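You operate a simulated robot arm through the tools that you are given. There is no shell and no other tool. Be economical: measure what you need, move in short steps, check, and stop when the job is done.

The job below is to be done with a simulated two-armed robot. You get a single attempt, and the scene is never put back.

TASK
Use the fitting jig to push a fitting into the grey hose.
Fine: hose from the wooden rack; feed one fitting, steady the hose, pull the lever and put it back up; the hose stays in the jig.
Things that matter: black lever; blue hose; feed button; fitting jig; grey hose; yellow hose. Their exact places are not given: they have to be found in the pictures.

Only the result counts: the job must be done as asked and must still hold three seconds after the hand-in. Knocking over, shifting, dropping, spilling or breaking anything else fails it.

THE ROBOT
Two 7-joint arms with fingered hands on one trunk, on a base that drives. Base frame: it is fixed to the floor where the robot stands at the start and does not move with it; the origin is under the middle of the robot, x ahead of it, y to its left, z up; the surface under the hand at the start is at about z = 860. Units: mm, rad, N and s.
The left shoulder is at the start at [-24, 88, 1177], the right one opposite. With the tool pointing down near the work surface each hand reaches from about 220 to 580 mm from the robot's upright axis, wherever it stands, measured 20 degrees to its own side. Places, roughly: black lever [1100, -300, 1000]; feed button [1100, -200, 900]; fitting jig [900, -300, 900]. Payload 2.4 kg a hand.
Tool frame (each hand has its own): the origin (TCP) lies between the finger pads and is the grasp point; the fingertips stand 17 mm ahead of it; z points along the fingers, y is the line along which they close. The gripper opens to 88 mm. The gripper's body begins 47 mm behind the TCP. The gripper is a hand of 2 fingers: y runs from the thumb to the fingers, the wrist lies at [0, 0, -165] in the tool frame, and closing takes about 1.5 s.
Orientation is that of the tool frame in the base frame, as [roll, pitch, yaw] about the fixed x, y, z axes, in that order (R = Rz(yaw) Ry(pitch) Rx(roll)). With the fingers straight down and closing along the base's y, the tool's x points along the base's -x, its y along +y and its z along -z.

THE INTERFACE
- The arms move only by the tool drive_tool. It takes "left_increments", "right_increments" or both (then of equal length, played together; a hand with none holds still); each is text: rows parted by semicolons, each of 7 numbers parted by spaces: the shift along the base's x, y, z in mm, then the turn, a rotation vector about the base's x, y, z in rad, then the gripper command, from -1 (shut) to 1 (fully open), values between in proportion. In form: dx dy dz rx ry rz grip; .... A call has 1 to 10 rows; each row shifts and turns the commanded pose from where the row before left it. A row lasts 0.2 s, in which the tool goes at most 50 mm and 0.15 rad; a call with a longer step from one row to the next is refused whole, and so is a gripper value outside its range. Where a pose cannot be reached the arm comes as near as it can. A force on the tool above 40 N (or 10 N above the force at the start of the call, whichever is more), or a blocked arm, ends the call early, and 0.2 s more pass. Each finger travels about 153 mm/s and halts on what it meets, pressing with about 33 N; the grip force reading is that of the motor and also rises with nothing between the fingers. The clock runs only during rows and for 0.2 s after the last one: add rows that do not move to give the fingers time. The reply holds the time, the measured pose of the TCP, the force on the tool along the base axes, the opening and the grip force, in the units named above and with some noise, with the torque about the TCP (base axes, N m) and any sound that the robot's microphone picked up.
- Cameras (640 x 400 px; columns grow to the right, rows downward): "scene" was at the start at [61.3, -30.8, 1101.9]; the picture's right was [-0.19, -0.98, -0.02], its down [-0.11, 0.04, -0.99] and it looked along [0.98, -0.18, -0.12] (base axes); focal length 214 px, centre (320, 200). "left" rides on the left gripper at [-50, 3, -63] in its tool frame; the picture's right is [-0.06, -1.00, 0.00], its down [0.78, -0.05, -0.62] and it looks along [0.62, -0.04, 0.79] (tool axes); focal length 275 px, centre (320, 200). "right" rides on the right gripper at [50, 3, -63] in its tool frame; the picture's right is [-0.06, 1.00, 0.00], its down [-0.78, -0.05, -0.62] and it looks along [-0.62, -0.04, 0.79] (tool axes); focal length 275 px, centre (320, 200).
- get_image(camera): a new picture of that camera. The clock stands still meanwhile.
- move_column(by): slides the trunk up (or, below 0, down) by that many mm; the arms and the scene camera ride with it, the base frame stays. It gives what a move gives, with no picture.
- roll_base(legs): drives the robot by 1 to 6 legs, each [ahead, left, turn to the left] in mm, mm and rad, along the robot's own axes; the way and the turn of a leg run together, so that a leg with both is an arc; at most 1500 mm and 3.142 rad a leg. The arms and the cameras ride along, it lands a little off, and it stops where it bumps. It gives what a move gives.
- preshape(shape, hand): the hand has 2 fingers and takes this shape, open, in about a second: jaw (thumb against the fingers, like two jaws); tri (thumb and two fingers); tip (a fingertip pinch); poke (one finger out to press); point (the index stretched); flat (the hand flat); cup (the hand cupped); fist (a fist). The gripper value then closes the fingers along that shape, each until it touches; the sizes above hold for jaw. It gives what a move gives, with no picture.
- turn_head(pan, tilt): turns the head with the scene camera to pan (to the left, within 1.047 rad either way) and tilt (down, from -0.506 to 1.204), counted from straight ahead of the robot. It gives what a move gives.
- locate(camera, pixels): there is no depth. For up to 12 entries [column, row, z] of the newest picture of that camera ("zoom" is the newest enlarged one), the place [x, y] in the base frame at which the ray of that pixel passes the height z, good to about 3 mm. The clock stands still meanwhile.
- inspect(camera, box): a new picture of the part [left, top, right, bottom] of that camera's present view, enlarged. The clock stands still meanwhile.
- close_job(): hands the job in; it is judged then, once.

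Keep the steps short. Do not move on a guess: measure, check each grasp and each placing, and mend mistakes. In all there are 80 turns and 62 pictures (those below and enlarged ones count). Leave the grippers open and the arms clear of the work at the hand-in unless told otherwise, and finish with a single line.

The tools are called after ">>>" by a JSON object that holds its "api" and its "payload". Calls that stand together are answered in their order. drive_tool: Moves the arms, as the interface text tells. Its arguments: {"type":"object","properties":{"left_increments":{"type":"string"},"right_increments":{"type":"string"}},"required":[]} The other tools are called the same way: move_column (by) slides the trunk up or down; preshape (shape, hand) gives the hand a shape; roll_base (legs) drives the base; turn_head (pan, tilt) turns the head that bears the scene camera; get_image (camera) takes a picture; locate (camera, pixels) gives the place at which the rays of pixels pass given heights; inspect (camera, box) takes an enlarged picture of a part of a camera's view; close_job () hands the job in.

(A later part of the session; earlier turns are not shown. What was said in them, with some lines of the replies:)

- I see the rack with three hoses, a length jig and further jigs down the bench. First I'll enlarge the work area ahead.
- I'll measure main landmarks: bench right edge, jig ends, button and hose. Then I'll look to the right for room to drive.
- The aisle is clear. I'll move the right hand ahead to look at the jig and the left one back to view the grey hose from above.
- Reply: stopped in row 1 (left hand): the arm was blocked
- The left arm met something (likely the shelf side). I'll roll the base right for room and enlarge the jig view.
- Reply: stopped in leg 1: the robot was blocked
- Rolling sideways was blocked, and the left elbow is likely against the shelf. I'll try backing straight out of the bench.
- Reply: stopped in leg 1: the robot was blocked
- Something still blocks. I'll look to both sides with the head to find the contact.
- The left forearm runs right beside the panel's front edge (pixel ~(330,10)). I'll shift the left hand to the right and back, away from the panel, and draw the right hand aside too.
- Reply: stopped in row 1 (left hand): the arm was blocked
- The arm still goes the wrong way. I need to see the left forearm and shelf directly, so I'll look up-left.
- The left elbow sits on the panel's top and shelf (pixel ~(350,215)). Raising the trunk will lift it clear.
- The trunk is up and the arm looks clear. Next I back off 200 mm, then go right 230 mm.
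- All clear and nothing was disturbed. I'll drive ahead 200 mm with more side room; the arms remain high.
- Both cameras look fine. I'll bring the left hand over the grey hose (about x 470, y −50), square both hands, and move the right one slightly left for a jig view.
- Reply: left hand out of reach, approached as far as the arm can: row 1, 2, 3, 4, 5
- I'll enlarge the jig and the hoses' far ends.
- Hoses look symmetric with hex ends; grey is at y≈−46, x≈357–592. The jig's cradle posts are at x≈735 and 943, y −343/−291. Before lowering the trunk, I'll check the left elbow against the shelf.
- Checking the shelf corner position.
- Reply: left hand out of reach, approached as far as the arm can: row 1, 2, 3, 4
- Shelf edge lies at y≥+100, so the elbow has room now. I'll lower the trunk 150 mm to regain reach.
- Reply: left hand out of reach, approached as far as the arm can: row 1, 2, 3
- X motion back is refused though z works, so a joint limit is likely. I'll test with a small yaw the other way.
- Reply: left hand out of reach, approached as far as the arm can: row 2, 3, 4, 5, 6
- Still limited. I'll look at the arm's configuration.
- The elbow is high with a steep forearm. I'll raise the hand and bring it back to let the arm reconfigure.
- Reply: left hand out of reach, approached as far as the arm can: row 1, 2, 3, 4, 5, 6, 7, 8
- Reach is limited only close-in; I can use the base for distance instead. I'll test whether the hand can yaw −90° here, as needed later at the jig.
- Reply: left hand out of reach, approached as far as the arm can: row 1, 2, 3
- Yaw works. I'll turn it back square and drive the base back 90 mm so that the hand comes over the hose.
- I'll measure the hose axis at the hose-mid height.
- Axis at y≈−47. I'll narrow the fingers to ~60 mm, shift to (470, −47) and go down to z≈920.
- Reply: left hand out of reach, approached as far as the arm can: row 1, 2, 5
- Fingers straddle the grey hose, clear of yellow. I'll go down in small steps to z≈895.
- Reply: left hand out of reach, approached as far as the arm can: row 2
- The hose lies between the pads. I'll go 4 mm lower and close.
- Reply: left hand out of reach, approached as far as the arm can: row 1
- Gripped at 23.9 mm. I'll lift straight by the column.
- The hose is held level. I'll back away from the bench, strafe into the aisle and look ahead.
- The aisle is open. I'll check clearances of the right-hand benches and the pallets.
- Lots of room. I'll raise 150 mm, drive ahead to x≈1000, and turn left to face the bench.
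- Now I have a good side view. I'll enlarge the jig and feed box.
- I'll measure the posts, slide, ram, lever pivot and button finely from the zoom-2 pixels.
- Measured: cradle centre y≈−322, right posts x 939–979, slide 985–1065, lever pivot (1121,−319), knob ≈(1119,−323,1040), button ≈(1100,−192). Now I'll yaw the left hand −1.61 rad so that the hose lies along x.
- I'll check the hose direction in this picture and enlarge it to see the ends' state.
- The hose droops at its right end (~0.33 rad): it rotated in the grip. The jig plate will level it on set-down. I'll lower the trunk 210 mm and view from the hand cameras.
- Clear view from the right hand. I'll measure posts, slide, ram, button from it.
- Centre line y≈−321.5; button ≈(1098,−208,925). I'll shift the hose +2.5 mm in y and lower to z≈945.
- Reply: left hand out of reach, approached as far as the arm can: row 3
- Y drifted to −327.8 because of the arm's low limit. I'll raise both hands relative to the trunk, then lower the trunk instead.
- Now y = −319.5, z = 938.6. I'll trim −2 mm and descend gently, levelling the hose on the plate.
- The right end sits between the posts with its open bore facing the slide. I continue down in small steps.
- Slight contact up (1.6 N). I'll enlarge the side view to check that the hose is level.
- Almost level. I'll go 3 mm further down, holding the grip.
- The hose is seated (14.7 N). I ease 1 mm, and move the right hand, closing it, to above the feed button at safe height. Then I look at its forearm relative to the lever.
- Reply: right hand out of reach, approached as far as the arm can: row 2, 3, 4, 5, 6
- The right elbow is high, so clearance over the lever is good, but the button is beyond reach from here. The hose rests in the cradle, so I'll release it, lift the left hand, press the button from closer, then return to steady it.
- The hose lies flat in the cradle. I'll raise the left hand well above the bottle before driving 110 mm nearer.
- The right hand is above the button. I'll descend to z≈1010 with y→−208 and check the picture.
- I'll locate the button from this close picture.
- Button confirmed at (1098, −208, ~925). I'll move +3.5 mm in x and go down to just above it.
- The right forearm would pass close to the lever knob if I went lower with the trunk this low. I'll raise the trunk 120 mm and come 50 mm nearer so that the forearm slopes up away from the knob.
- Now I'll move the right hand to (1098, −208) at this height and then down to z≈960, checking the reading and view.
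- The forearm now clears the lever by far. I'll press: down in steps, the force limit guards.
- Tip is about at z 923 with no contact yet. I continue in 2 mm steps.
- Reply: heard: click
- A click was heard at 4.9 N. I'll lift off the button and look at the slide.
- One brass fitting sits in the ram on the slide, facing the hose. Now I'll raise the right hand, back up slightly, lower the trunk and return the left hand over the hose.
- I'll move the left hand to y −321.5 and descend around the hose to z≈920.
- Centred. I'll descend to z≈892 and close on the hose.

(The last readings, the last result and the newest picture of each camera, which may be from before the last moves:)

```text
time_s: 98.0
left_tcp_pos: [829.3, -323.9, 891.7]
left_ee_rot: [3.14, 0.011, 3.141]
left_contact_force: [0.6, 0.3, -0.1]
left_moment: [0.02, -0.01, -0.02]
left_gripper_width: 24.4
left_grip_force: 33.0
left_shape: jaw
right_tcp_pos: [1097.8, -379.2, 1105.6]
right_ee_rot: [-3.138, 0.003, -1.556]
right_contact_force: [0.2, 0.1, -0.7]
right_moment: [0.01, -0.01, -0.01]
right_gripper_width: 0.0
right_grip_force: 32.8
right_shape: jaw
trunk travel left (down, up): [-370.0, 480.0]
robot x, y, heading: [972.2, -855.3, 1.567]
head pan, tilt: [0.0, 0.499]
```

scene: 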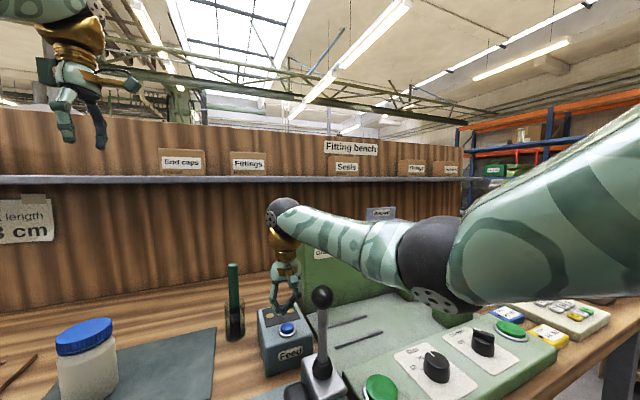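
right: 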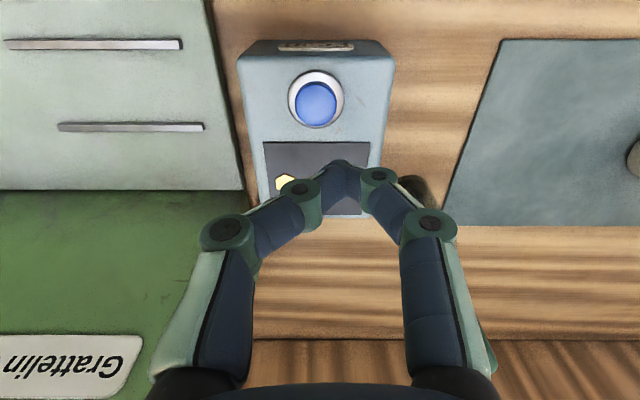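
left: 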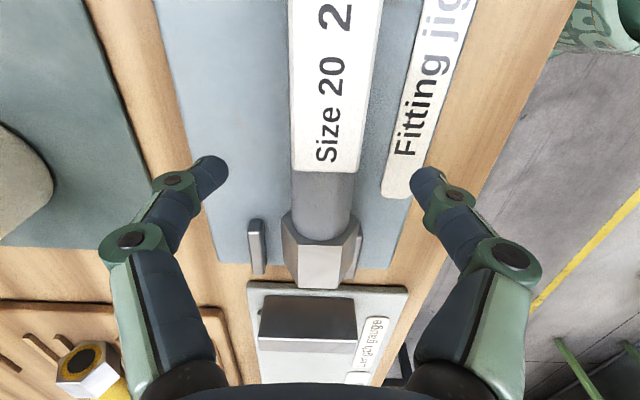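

The hose is steadied. Now I'll open the right hand and yaw it +1.556 so that its fingers close along y (free for the lever's swing), above the knob.

>>> {"api": "drive_tool", "payload": {"right_increments": "0 0 5 0 0 0.142 -1; 0 0 5 0 0 0.142 -1; 0 0 5 0 0 0.142 -0.5; 0 0 0 0 0 0.142 0; 0 0 0 0 0 0.142 0.2; 0 0 0 0 0 0.142 0.2; 0 0 0 0 0 0.142 0.2; 0 0 0 0 0 0.142 0.2; 0 0 0 0 0 0.142 0.2; 0 0 0 0 0 0.142 0.2"}}

>>> {"api": "drive_tool", "payload": {"right_increments": "5 15 0 0 0 0.136 0.2; 10 20 0 0 0 0 0.2; 8 20 0 0 0 0 0.2; 0 0 0 0 0 0 0.2"}}

>>> {"api": "get_image", "payload": {"camera": "right"}}

```text
time_s: 100.2
left_tcp_pos: [829.5, -322.7, 891.0]
left_ee_rot: [3.139, 0.01, 3.14]
left_contact_force: [-0.6, -1.0, -0.1]
left_moment: [0.03, -0.04, -0.01]
left_gripper_width: 24.1
left_grip_force: 33.6
left_shape: jaw
right_tcp_pos: [1098.8, -379.1, 1121.4]
right_ee_rot: [-3.138, 0.004, -0.135]
right_contact_force: [0.3, -0.1, 0.1]
right_moment: [-0.02, -0.03, -0.02]
right_gripper_width: 52.6
right_grip_force: 0.0
right_shape: jaw
trunk travel left (down, up): [-370.0, 480.0]
robot x, y, heading: [971.5, -856.5, 1.572]
head pan, tilt: [0.0, 0.499]
```

```text
time_s: 101.2
left_tcp_pos: [831.4, -323.5, 892.1]
left_ee_rot: [3.14, 0.011, 3.14]
left_contact_force: [0.6, 0.7, -0.4]
left_moment: [-0.01, -0.03, 0.03]
left_gripper_width: 24.2
left_grip_force: 33.1
left_shape: jaw
right_tcp_pos: [1123.8, -324.5, 1121.5]
right_ee_rot: [-3.138, 0.002, -0.001]
right_contact_force: [-0.1, 1.4, 1.0]
right_moment: [-0.02, 0.0, -0.03]
right_gripper_width: 52.2
right_grip_force: 0.0
right_shape: jaw
trunk travel left (down, up): [-370.0, 480.0]
robot x, y, heading: [969.3, -855.8, 1.571]
head pan, tilt: [0.0, 0.499]
```

```text
10 pictures are left
```

right: 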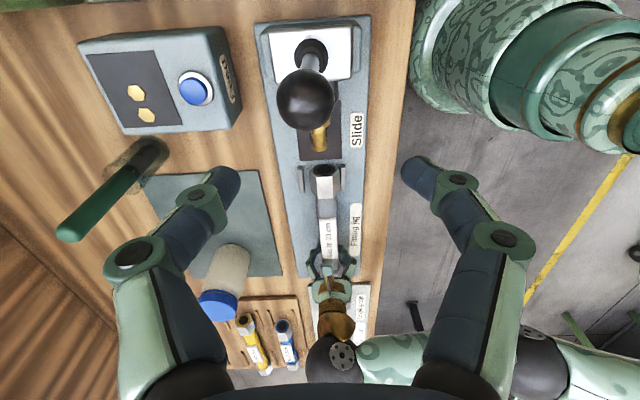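

I'll locate the knob precisely.

>>> {"api": "locate", "payload": {"camera": "right", "pixels": [[305, 98, 1040], [305, 98, 1030], [312, 52, 925]]}}

```text
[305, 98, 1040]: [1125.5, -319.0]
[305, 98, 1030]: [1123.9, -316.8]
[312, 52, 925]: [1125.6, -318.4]
```

Knob at ≈(1123,−320,1040). I'll descend over it to z≈1040 and close.

>>> {"api": "drive_tool", "payload": {"right_increments": "0 2 -20 0 0 0 0.2; 0 2 -20 0 0 0 0.2; 0 0 -20 0 0 0 0.2; 0 0 -20 0 0 0 0.2; 0 0 0 0 0 0 0.2; 0 0 0 0 0 0 -0.3; 0 0 0 0 0 0 -1; 0 0 0 0 0 0 -1; 0 0 0 0 0 0 -1"}}

>>> {"api": "inspect", "payload": {"camera": "scene", "box": [240, 100, 480, 250]}}

```text
time_s: 103.2
left_tcp_pos: [831.0, -322.0, 890.6]
left_ee_rot: [3.139, 0.012, 3.139]
left_contact_force: [0.3, 0.3, -0.1]
left_moment: [0.02, 0.0, -0.01]
left_gripper_width: 24.2
left_grip_force: 33.1
left_shape: jaw
right_tcp_pos: [1122.6, -319.9, 1039.7]
right_ee_rot: [-3.141, 0.002, -0.001]
right_contact_force: [-0.2, -0.8, -12.8]
right_moment: [-0.01, -0.01, 0.0]
right_gripper_width: 23.6
right_grip_force: 32.5
right_shape: jaw
trunk travel left (down, up): [-370.0, 480.0]
robot x, y, heading: [974.1, -856.5, 1.57]
head pan, tilt: [0.0, 0.499]
```

```text
2.67 times, centred on (360, 175) of scene
```

zoom: 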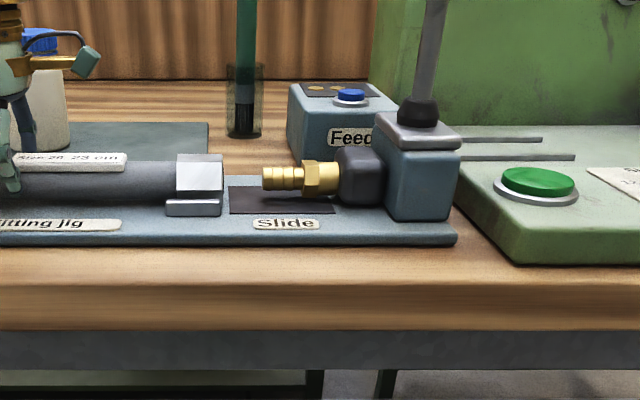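

Knob gripped (23.6 mm). I'll test a small pull toward −x and read the forces.

>>> {"api": "drive_tool", "payload": {"right_increments": "0 0 2 0 0 0 -1; -5 0 0 0 0 0 -1; -6 0 -0.5 0 0 0 -1; 0 0 0 0 0 0 -1"}}

```text
time_s: 104.2
left_tcp_pos: [826.3, -323.4, 891.7]
left_ee_rot: [3.138, 0.015, -3.14]
left_contact_force: [-0.8, 0.2, -0.3]
left_moment: [-0.02, -0.06, -0.01]
left_gripper_width: 24.1
left_grip_force: 32.2
left_shape: jaw
right_tcp_pos: [1104.0, -320.5, 1045.6]
right_ee_rot: [-3.131, 0.009, 0.01]
right_contact_force: [-18.3, 0.7, 4.1]
right_moment: [0.0, 0.16, 0.09]
right_gripper_width: 12.6
right_grip_force: 32.7
right_shape: jaw
trunk travel left (down, up): [-370.0, 480.0]
robot x, y, heading: [970.8, -852.9, 1.57]
head pan, tilt: [0.0, 0.499]
```

The fingers are slipping off the ball toward −x. I'll look.

>>> {"api": "get_image", "payload": {"camera": "right"}}

```text
8 pictures are left
```

right: 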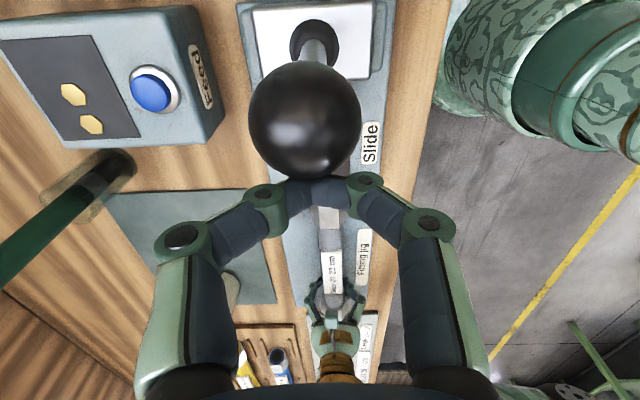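

The ball is unmoved; the fingers slid to its −x side. From here I'll close fully and test gently pushing toward +x.

>>> {"api": "drive_tool", "payload": {"right_increments": "-8 0 -3 0 0 0 -1; -5 0 -3 0 0 0 -1; 0 0 0 0 0 0 -1; 0 0 0 0 0 0 -1; 8 0 0 0 0 0 -1; 6 0 0 0 0 0 -1; 4 0 0 0 0 0 -1; 4 0 0 0 0 0 -1; 0 0 0 0 0 0 -1"}}

```text
time_s: 105.8
left_tcp_pos: [826.1, -322.1, 891.2]
left_ee_rot: [3.139, 0.014, -3.137]
left_contact_force: [0.4, 0.1, 0.0]
left_moment: [-0.02, -0.02, -0.02]
left_gripper_width: 24.3
left_grip_force: 33.1
left_shape: jaw
right_tcp_pos: [1104.4, -319.1, 1036.9]
right_ee_rot: [-3.138, 0.012, 0.018]
right_contact_force: [-16.6, -0.7, -1.9]
right_moment: [0.01, 0.09, 0.06]
right_gripper_width: 12.3
right_grip_force: 33.2
right_shape: jaw
trunk travel left (down, up): [-370.0, 480.0]
robot x, y, heading: [975.7, -853.9, 1.57]
head pan, tilt: [0.0, 0.499]
stopped in row 8 (right hand): the force on the tool passed its limit at 43 N (the readings are from after the stop); the commanded pose is now the measured one
```

+x is a hard stop (43 N), so the lever must go toward −x and needs more force than the grip gives. I'll go round to the ball's +x side with the fingertips slightly parted, to push it.

>>> {"api": "drive_tool", "payload": {"right_increments": "-15 0 0 0 0 0 -0.73; 0 0 30 0 0 0 -0.73; 0 0 40 0 0 -0.018 -0.73; 25 0 0 0 0 0 -0.73; 25 0 0 0 0 0 -0.73; 15 0 0 0 0 0 -0.73; 0 0 -30 0 0 0 -0.73; 0 0 -25 0 0 0 -0.73; 0 0 0 0 0 0 -0.73"}}

```text
time_s: 107.8
left_tcp_pos: [827.7, -323.6, 892.0]
left_ee_rot: [3.139, 0.011, -3.139]
left_contact_force: [-0.1, -0.6, 1.4]
left_moment: [-0.01, 0.0, 0.0]
left_gripper_width: 24.2
left_grip_force: 33.7
left_shape: jaw
right_tcp_pos: [1158.8, -320.7, 1051.0]
right_ee_rot: [-3.136, 0.009, -0.006]
right_contact_force: [-0.8, 0.2, 0.3]
right_moment: [0.01, 0.01, 0.01]
right_gripper_width: 11.9
right_grip_force: 0.0
right_shape: jaw
trunk travel left (down, up): [-370.0, 480.0]
robot x, y, heading: [971.8, -854.0, 1.575]
head pan, tilt: [0.0, 0.499]
```

Now I push −x in small steps along the arc.

>>> {"api": "drive_tool", "payload": {"right_increments": "-8 0 -1 0 0 0 -0.73; -5 0 0 0 0 0 -0.73; -5 0 0 0 0 0 -0.73; -5 0 -0.5 0 0 0 -0.73; -5 0 -0.5 0 0 0 -0.73; -5 0 -1 0 0 0 -0.73; -5 0 -1 0 0 0 -0.73; 0 0 0 0 0 0 -0.73"}}

```text
time_s: 109.3
left_tcp_pos: [835.1, -323.3, 892.2]
left_ee_rot: [3.14, 0.008, 3.138]
left_contact_force: [0.2, -0.3, -0.9]
left_moment: [-0.01, 0.0, 0.0]
left_gripper_width: 24.3
left_grip_force: 33.2
left_shape: jaw
right_tcp_pos: [1141.9, -320.9, 1047.8]
right_ee_rot: [-3.136, 0.002, -0.029]
right_contact_force: [30.3, 1.4, 2.7]
right_moment: [0.01, -0.39, -0.09]
right_gripper_width: 6.2
right_grip_force: 33.2
right_shape: jaw
trunk travel left (down, up): [-370.0, 480.0]
robot x, y, heading: [976.4, -856.3, 1.566]
head pan, tilt: [0.0, 0.499]
stopped in row 7 (right hand): the force on the tool passed its limit at 44 N (the readings are from after the stop); the commanded pose is now the measured one
```

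Also rigid toward −x (44 N; the base just flexes). So the lever must swing toward the operator (−y). I'll go round to the ball's far (+y) side with closed fingers.

>>> {"api": "drive_tool", "payload": {"right_increments": "15 0 0 0 0 0 -1; 0 0 35 0 0 0.02 -1; 0 0 35 0 0 0 -1; -17 20 0 0 0 0 -1; -17 20 0 0 0 0 -1; 0 0 -35 0 0 0 -1; 0 0 -32 0 0 0 -1; 0 0 0 0 0 0 -1"}}

```text
time_s: 111.1
left_tcp_pos: [830.1, -322.2, 891.9]
left_ee_rot: [3.14, 0.013, 3.14]
left_contact_force: [0.1, 0.4, 0.1]
left_moment: [-0.01, 0.04, 0.03]
left_gripper_width: 24.2
left_grip_force: 33.3
left_shape: jaw
right_tcp_pos: [1142.3, -313.7, 1050.7]
right_ee_rot: [-3.135, 0.001, 0.001]
right_contact_force: [-0.3, 0.2, 0.0]
right_moment: [0.0, -0.01, -0.03]
right_gripper_width: 5.9
right_grip_force: 33.0
right_shape: jaw
right hand out of reach, approached as far as the arm can: row 4, 5
trunk travel left (down, up): [-370.0, 480.0]
robot x, y, heading: [971.4, -855.4, 1.571]
head pan, tilt: [0.0, 0.499]
```

Reach ends at y≈−313 with a vertical hand. I'll tilt the fingers forward 0.3 rad to gain reach, raised first, then settle behind the ball.

>>> {"api": "drive_tool", "payload": {"right_increments": "15 0 0 0 0 0 -1; 0 0 35 0.06 0 0 -1; 0 0 30 0.12 0 0 -1; 0 10 0 0.12 0 0 -1; -17 16 0 0.05 0 0 -1; -18 0 0 0 0 0 -1; 0 0 -30 0 0 0 -1; 0 0 -33 0 0 0 -1; 0 0 0 0 0 0 -1"}}

```text
time_s: 113.1
left_tcp_pos: [830.2, -323.6, 890.9]
left_ee_rot: [3.138, 0.012, 3.139]
left_contact_force: [0.2, 0.3, 0.3]
left_moment: [0.01, -0.01, 0.02]
left_gripper_width: 24.4
left_grip_force: 32.6
left_shape: jaw
right_tcp_pos: [1122.8, -286.4, 1053.9]
right_ee_rot: [-2.787, 0.003, 0.004]
right_contact_force: [0.8, 0.5, -0.3]
right_moment: [0.02, -0.01, -0.02]
right_gripper_width: 6.0
right_grip_force: 32.3
right_shape: jaw
trunk travel left (down, up): [-370.0, 480.0]
robot x, y, heading: [975.1, -852.6, 1.567]
head pan, tilt: [0.0, 0.499]
```

In position, but the opening reads 6 mm though shut. I'll check with the right camera before pulling.

>>> {"api": "get_image", "payload": {"camera": "right"}}

```text
7 pictures are left
```

right: 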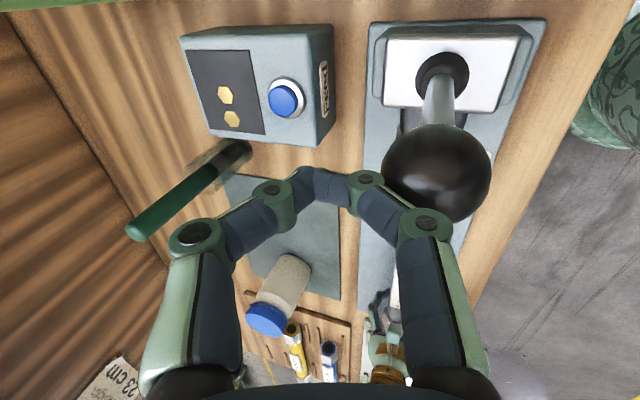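

Nothing is held, and the fingers are just behind the ball. I pull toward −y along the arc.

>>> {"api": "drive_tool", "payload": {"right_increments": "0 -8 0 0 0 0 -1; 0 -6 0 0 0 0 -1; 0 -6 -0.5 0 0 0 -1; 0 -6 -1 0 0 0 -1; 0 -6 -1.5 0 0 0 -1; 0 -6 -2 0 0 0 -1; 0 0 0 0 0 0 -1"}}

```text
time_s: 114.7
left_tcp_pos: [829.3, -323.3, 891.1]
left_ee_rot: [3.139, 0.012, 3.139]
left_contact_force: [0.6, -0.2, -1.0]
left_moment: [-0.03, -0.01, -0.02]
left_gripper_width: 24.6
left_grip_force: 32.8
left_shape: jaw
right_tcp_pos: [1122.5, -326.0, 1049.2]
right_ee_rot: [-2.787, 0.001, 0.004]
right_contact_force: [0.0, 0.5, 0.1]
right_moment: [-0.01, 0.01, 0.01]
right_gripper_width: 5.6
right_grip_force: 32.9
right_shape: jaw
trunk travel left (down, up): [-370.0, 480.0]
robot x, y, heading: [972.8, -855.8, 1.57]
head pan, tilt: [0.0, 0.499]
```

It moved freely with no force. I'll check the lever and ram in the side view.

>>> {"api": "inspect", "payload": {"camera": "scene", "box": [240, 60, 480, 210]}}

```text
2.67 times, centred on (360, 135) of scene
```

zoom: 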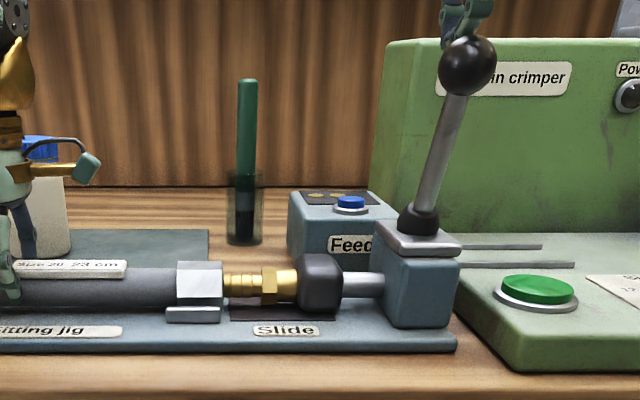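

The ram advances and the fitting is at the hose mouth. I continue the pull.

>>> {"api": "drive_tool", "payload": {"right_increments": "0 -6 -1.5 0 0 0 -1; 0 -6 -2 0 0 0 -1; 0 -6 -2.3 0 0 0 -1; 0 -6 -2.6 0 0 0 -1; 0 -6 -3 0 0 0 -1; 0 -6 -3.5 0 0 0 -1; 0 0 0 0 0 0 -1"}}

>>> {"api": "inspect", "payload": {"camera": "scene", "box": [240, 60, 480, 210]}}

```text
time_s: 116.3
left_tcp_pos: [829.9, -323.1, 892.7]
left_ee_rot: [3.141, 0.011, 3.141]
left_contact_force: [-0.3, -0.5, -0.9]
left_moment: [0.03, 0.0, -0.01]
left_gripper_width: 24.1
left_grip_force: 32.8
left_shape: jaw
right_tcp_pos: [1123.2, -361.5, 1035.0]
right_ee_rot: [-2.785, 0.001, 0.003]
right_contact_force: [0.7, 2.5, 4.1]
right_moment: [-0.06, 0.02, 0.02]
right_gripper_width: 5.3
right_grip_force: 32.6
right_shape: jaw
trunk travel left (down, up): [-370.0, 480.0]
robot x, y, heading: [972.8, -856.2, 1.566]
head pan, tilt: [0.0, 0.499]
```

```text
2.67 times, centred on (360, 135) of scene
```

zoom: 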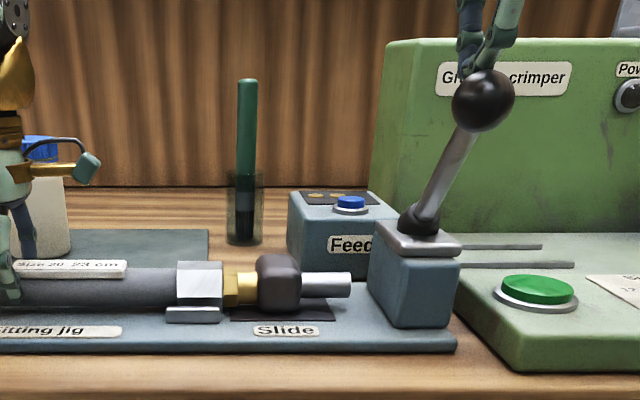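

The barb is in; the hex nut is nearly at the hose end. I'll continue to the end stop.

>>> {"api": "drive_tool", "payload": {"right_increments": "0 -6 -3 0 0 0 -1; 0 -6 -3.5 0 0 0 -1; 0 -6 -4 0 0 0 -1; 0 -6 -4.5 0 0 0 -1; 0 -6 -5 0 0 0 -1; 0 0 0 0 0 0 -1"}}

>>> {"api": "inspect", "payload": {"camera": "scene", "box": [240, 60, 480, 210]}}

```text
time_s: 117.7
left_tcp_pos: [829.4, -324.0, 892.3]
left_ee_rot: [3.14, 0.012, 3.141]
left_contact_force: [0.6, 0.6, 0.9]
left_moment: [0.06, -0.01, 0.01]
left_gripper_width: 24.5
left_grip_force: 32.8
left_shape: jaw
right_tcp_pos: [1120.6, -392.3, 1013.9]
right_ee_rot: [-2.785, 0.002, 0.004]
right_contact_force: [-1.1, 11.5, 32.0]
right_moment: [0.2, -0.05, 0.07]
right_gripper_width: 22.3
right_grip_force: 33.3
right_shape: jaw
trunk travel left (down, up): [-370.0, 480.0]
robot x, y, heading: [975.1, -857.1, 1.566]
head pan, tilt: [0.0, 0.499]
```

```text
2.67 times, centred on (360, 135) of scene
```

zoom: 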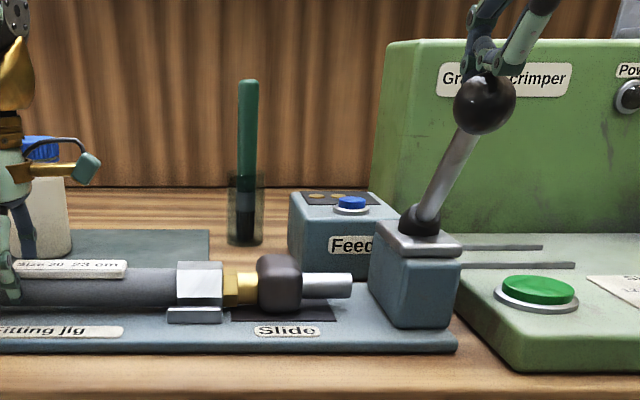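

The ball stopped at its end position (26 N tangential, no more motion) and the fitting's hex is against the hose end. Next I free the fingers upward, open to straddle, and locate the ball.

>>> {"api": "locate", "payload": {"camera": "zoom", "pixels": [[485, 103, 1035], [485, 103, 1028], [485, 103, 1020], [485, 103, 1010]]}}

>>> {"api": "drive_tool", "payload": {"right_increments": "0 0 25 0 0 0 -1; 0 0 25 -0.12 0 0 0; 0 0 10 -0.12 0 0 0.2; 0 0 0 -0.1 0 0 0.2; 0 0 0 0 0 0 0.2; 0 0 0 0 0 0 0.2"}}

```text
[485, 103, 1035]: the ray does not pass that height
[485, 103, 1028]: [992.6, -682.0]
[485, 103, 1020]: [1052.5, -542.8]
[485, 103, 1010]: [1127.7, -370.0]
```

```text
time_s: 119.1
left_tcp_pos: [830.3, -322.4, 891.8]
left_ee_rot: [3.139, 0.011, 3.139]
left_contact_force: [-0.4, 0.3, 0.0]
left_moment: [-0.01, -0.05, 0.01]
left_gripper_width: 25.0
left_grip_force: 33.3
left_shape: jaw
right_tcp_pos: [1121.4, -391.7, 1073.4]
right_ee_rot: [-3.127, 0.003, 0.002]
right_contact_force: [0.2, -0.4, -1.1]
right_moment: [0.01, -0.01, 0.05]
right_gripper_width: 52.6
right_grip_force: 0.0
right_shape: jaw
trunk travel left (down, up): [-370.0, 480.0]
robot x, y, heading: [972.5, -853.0, 1.564]
head pan, tilt: [0.0, 0.499]
```

Ball at ≈(1123,−380,1011). The hand is vertical; I'll straddle the ball, narrow the fingers around it and swing it back up along the arc.

>>> {"api": "drive_tool", "payload": {"right_increments": "2 12 -15 0 0 0 0.2; 0 0 -25 0 0 0 0.2; 0 0 -20 0 0 0 0.2; 0 0 0 0 0 0 -0.2; 0 0 0 0 0 0 -0.2; 0 0 0 0 0 0 -0.2"}}

>>> {"api": "drive_tool", "payload": {"right_increments": "0 8 4 0 0 0 -0.2; 0 8 5 0 0 0 -0.2; 0 8 5 0 0 0 -0.2; 0 8 4.5 0 0 0 -0.2; 0 8 4 0 0 0 -0.2; 0 8 3 0 0 0 -0.2; 0 8 2 0 0 0 -0.2; 0 6 1 0.05 0 0 -0.2; 0 4 0 0.05 0 0 -0.2; 0 0 0 0 0 0 -0.2"}}

>>> {"api": "inspect", "payload": {"camera": "scene", "box": [240, 60, 480, 210]}}

```text
time_s: 120.5
left_tcp_pos: [828.9, -322.3, 891.8]
left_ee_rot: [3.139, 0.013, 3.139]
left_contact_force: [-0.4, 0.1, -0.3]
left_moment: [-0.01, -0.01, 0.01]
left_gripper_width: 25.1
left_grip_force: 33.6
left_shape: jaw
right_tcp_pos: [1124.0, -380.2, 1014.2]
right_ee_rot: [-3.128, 0.004, 0.001]
right_contact_force: [0.5, -0.2, -0.5]
right_moment: [-0.04, 0.03, 0.0]
right_gripper_width: 36.3
right_grip_force: 0.1
right_shape: jaw
trunk travel left (down, up): [-370.0, 480.0]
robot x, y, heading: [972.9, -855.0, 1.574]
head pan, tilt: [0.0, 0.499]
```

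```text
time_s: 122.7
left_tcp_pos: [830.3, -323.2, 892.8]
left_ee_rot: [3.14, 0.011, 3.141]
left_contact_force: [0.6, 0.0, -0.2]
left_moment: [0.01, 0.02, -0.01]
left_gripper_width: 24.9
left_grip_force: 33.2
left_shape: jaw
right_tcp_pos: [1123.5, -314.1, 1040.5]
right_ee_rot: [-3.026, 0.002, 0.001]
right_contact_force: [0.2, -1.1, -0.2]
right_moment: [0.01, -0.04, -0.03]
right_gripper_width: 36.6
right_grip_force: 0.0
right_shape: jaw
trunk travel left (down, up): [-370.0, 480.0]
robot x, y, heading: [975.2, -855.7, 1.569]
head pan, tilt: [0.0, 0.499]
```

```text
2.67 times, centred on (360, 135) of scene
```

zoom: 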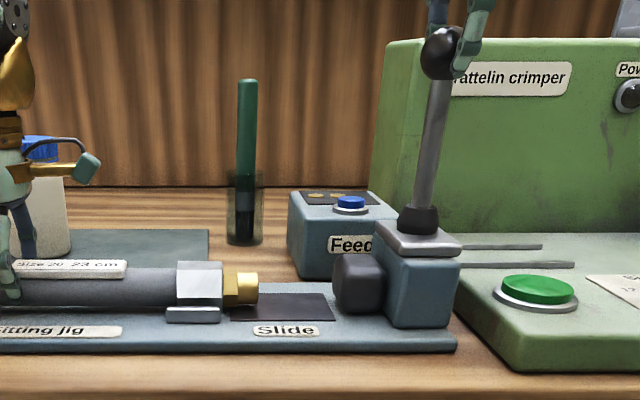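

The fitting stays in the hose, the ram is back and the lever is up. I nudge the lever 4 mm to its stop, open both hands and lift clear straight up.

>>> {"api": "drive_tool", "payload": {"right_increments": "0 4 0 0 0 0 -0.2; 0 -4 0 0 0 0 0.2; 0 0 0 0 0 0 0.4; 0 0 0 0 0 0 0.4; 0 0 20 0 0 0 0.4; 0 0 30 0 0 0 0.4; 0 0 30 0 0 0 0.4; 0 0 30 0 0 0 0.4; 0 0 30 0 0 0 1; 0 0 0 0 0 0 1", "left_increments": "0 0 0 0 0 0 -1; 0 0 0 0 0 0 -0.3; 0 0 0 0 0 0 0.3; 0 0 0 0 0 0 0.3; 0 0 5 0 0 0 0.3; 0 0 15 0 0 0 0.3; 0 0 25 0 0 0 0.3; 0 0 30 0 0 0 0.3; 0 0 30 0 0 0 1; 0 0 0 0 0 0 1"}}

>>> {"api": "get_image", "payload": {"camera": "scene"}}

```text
time_s: 124.9
left_tcp_pos: [829.1, -320.9, 995.4]
left_ee_rot: [3.139, 0.012, 3.139]
left_contact_force: [-1.5, 0.3, 0.4]
left_moment: [-0.01, -0.01, -0.02]
left_gripper_width: 87.8
left_grip_force: 0.0
left_shape: jaw
right_tcp_pos: [1123.0, -315.9, 1181.2]
right_ee_rot: [-3.027, 0.002, 0.004]
right_contact_force: [-0.2, -0.9, 0.8]
right_moment: [-0.03, -0.02, -0.01]
right_gripper_width: 88.2
right_grip_force: 0.1
right_shape: jaw
right hand out of reach, approached as far as the arm can: row 9
trunk travel left (down, up): [-370.0, 480.0]
robot x, y, heading: [970.3, -856.6, 1.566]
head pan, tilt: [0.0, 0.499]
```

```text
2 pictures are left
```

scene: 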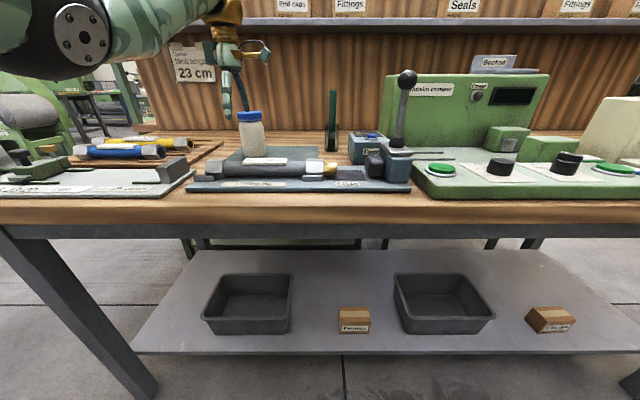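

All is in place. I raise the trunk for clearance and take a last close look.

>>> {"api": "move_column", "payload": {"by": 100}}

>>> {"api": "inspect", "payload": {"camera": "scene", "box": [180, 130, 420, 280]}}

```text
time_s: 126.2
left_tcp_pos: [830.8, -323.8, 1096.7]
left_ee_rot: [3.14, 0.012, -3.141]
left_contact_force: [-0.2, 1.1, -0.5]
left_moment: [-0.02, 0.03, 0.04]
left_gripper_width: 88.1
left_grip_force: 0.1
left_shape: jaw
right_tcp_pos: [1124.6, -326.4, 1295.4]
right_ee_rot: [-2.997, 0.002, 0.003]
right_contact_force: [0.0, 0.6, -0.2]
right_moment: [0.02, 0.0, -0.01]
right_gripper_width: 88.2
right_grip_force: 0.0
right_shape: jaw
trunk travel left (down, up): [-470.0, 380.0]
robot x, y, heading: [967.4, -855.6, 1.572]
head pan, tilt: [0.0, 0.499]
```

```text
2.67 times, centred on (300, 205) of scene
```

zoom: 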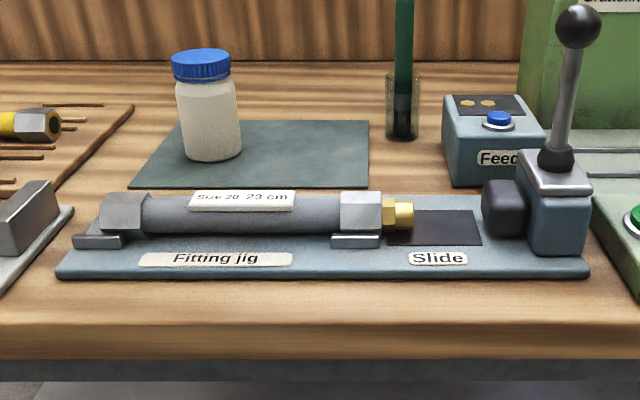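

The grey hose lies in the jig with the fitting fully in. The lever is up, both hands are open and clear, and nothing else was moved, so I hand in.

>>> {"api": "close_job", "payload": {}}

```text
The job is handed in.
```

The grey hose is in the fitting jig with one fitting pushed in, the lever is back up, and both hands are open and clear.
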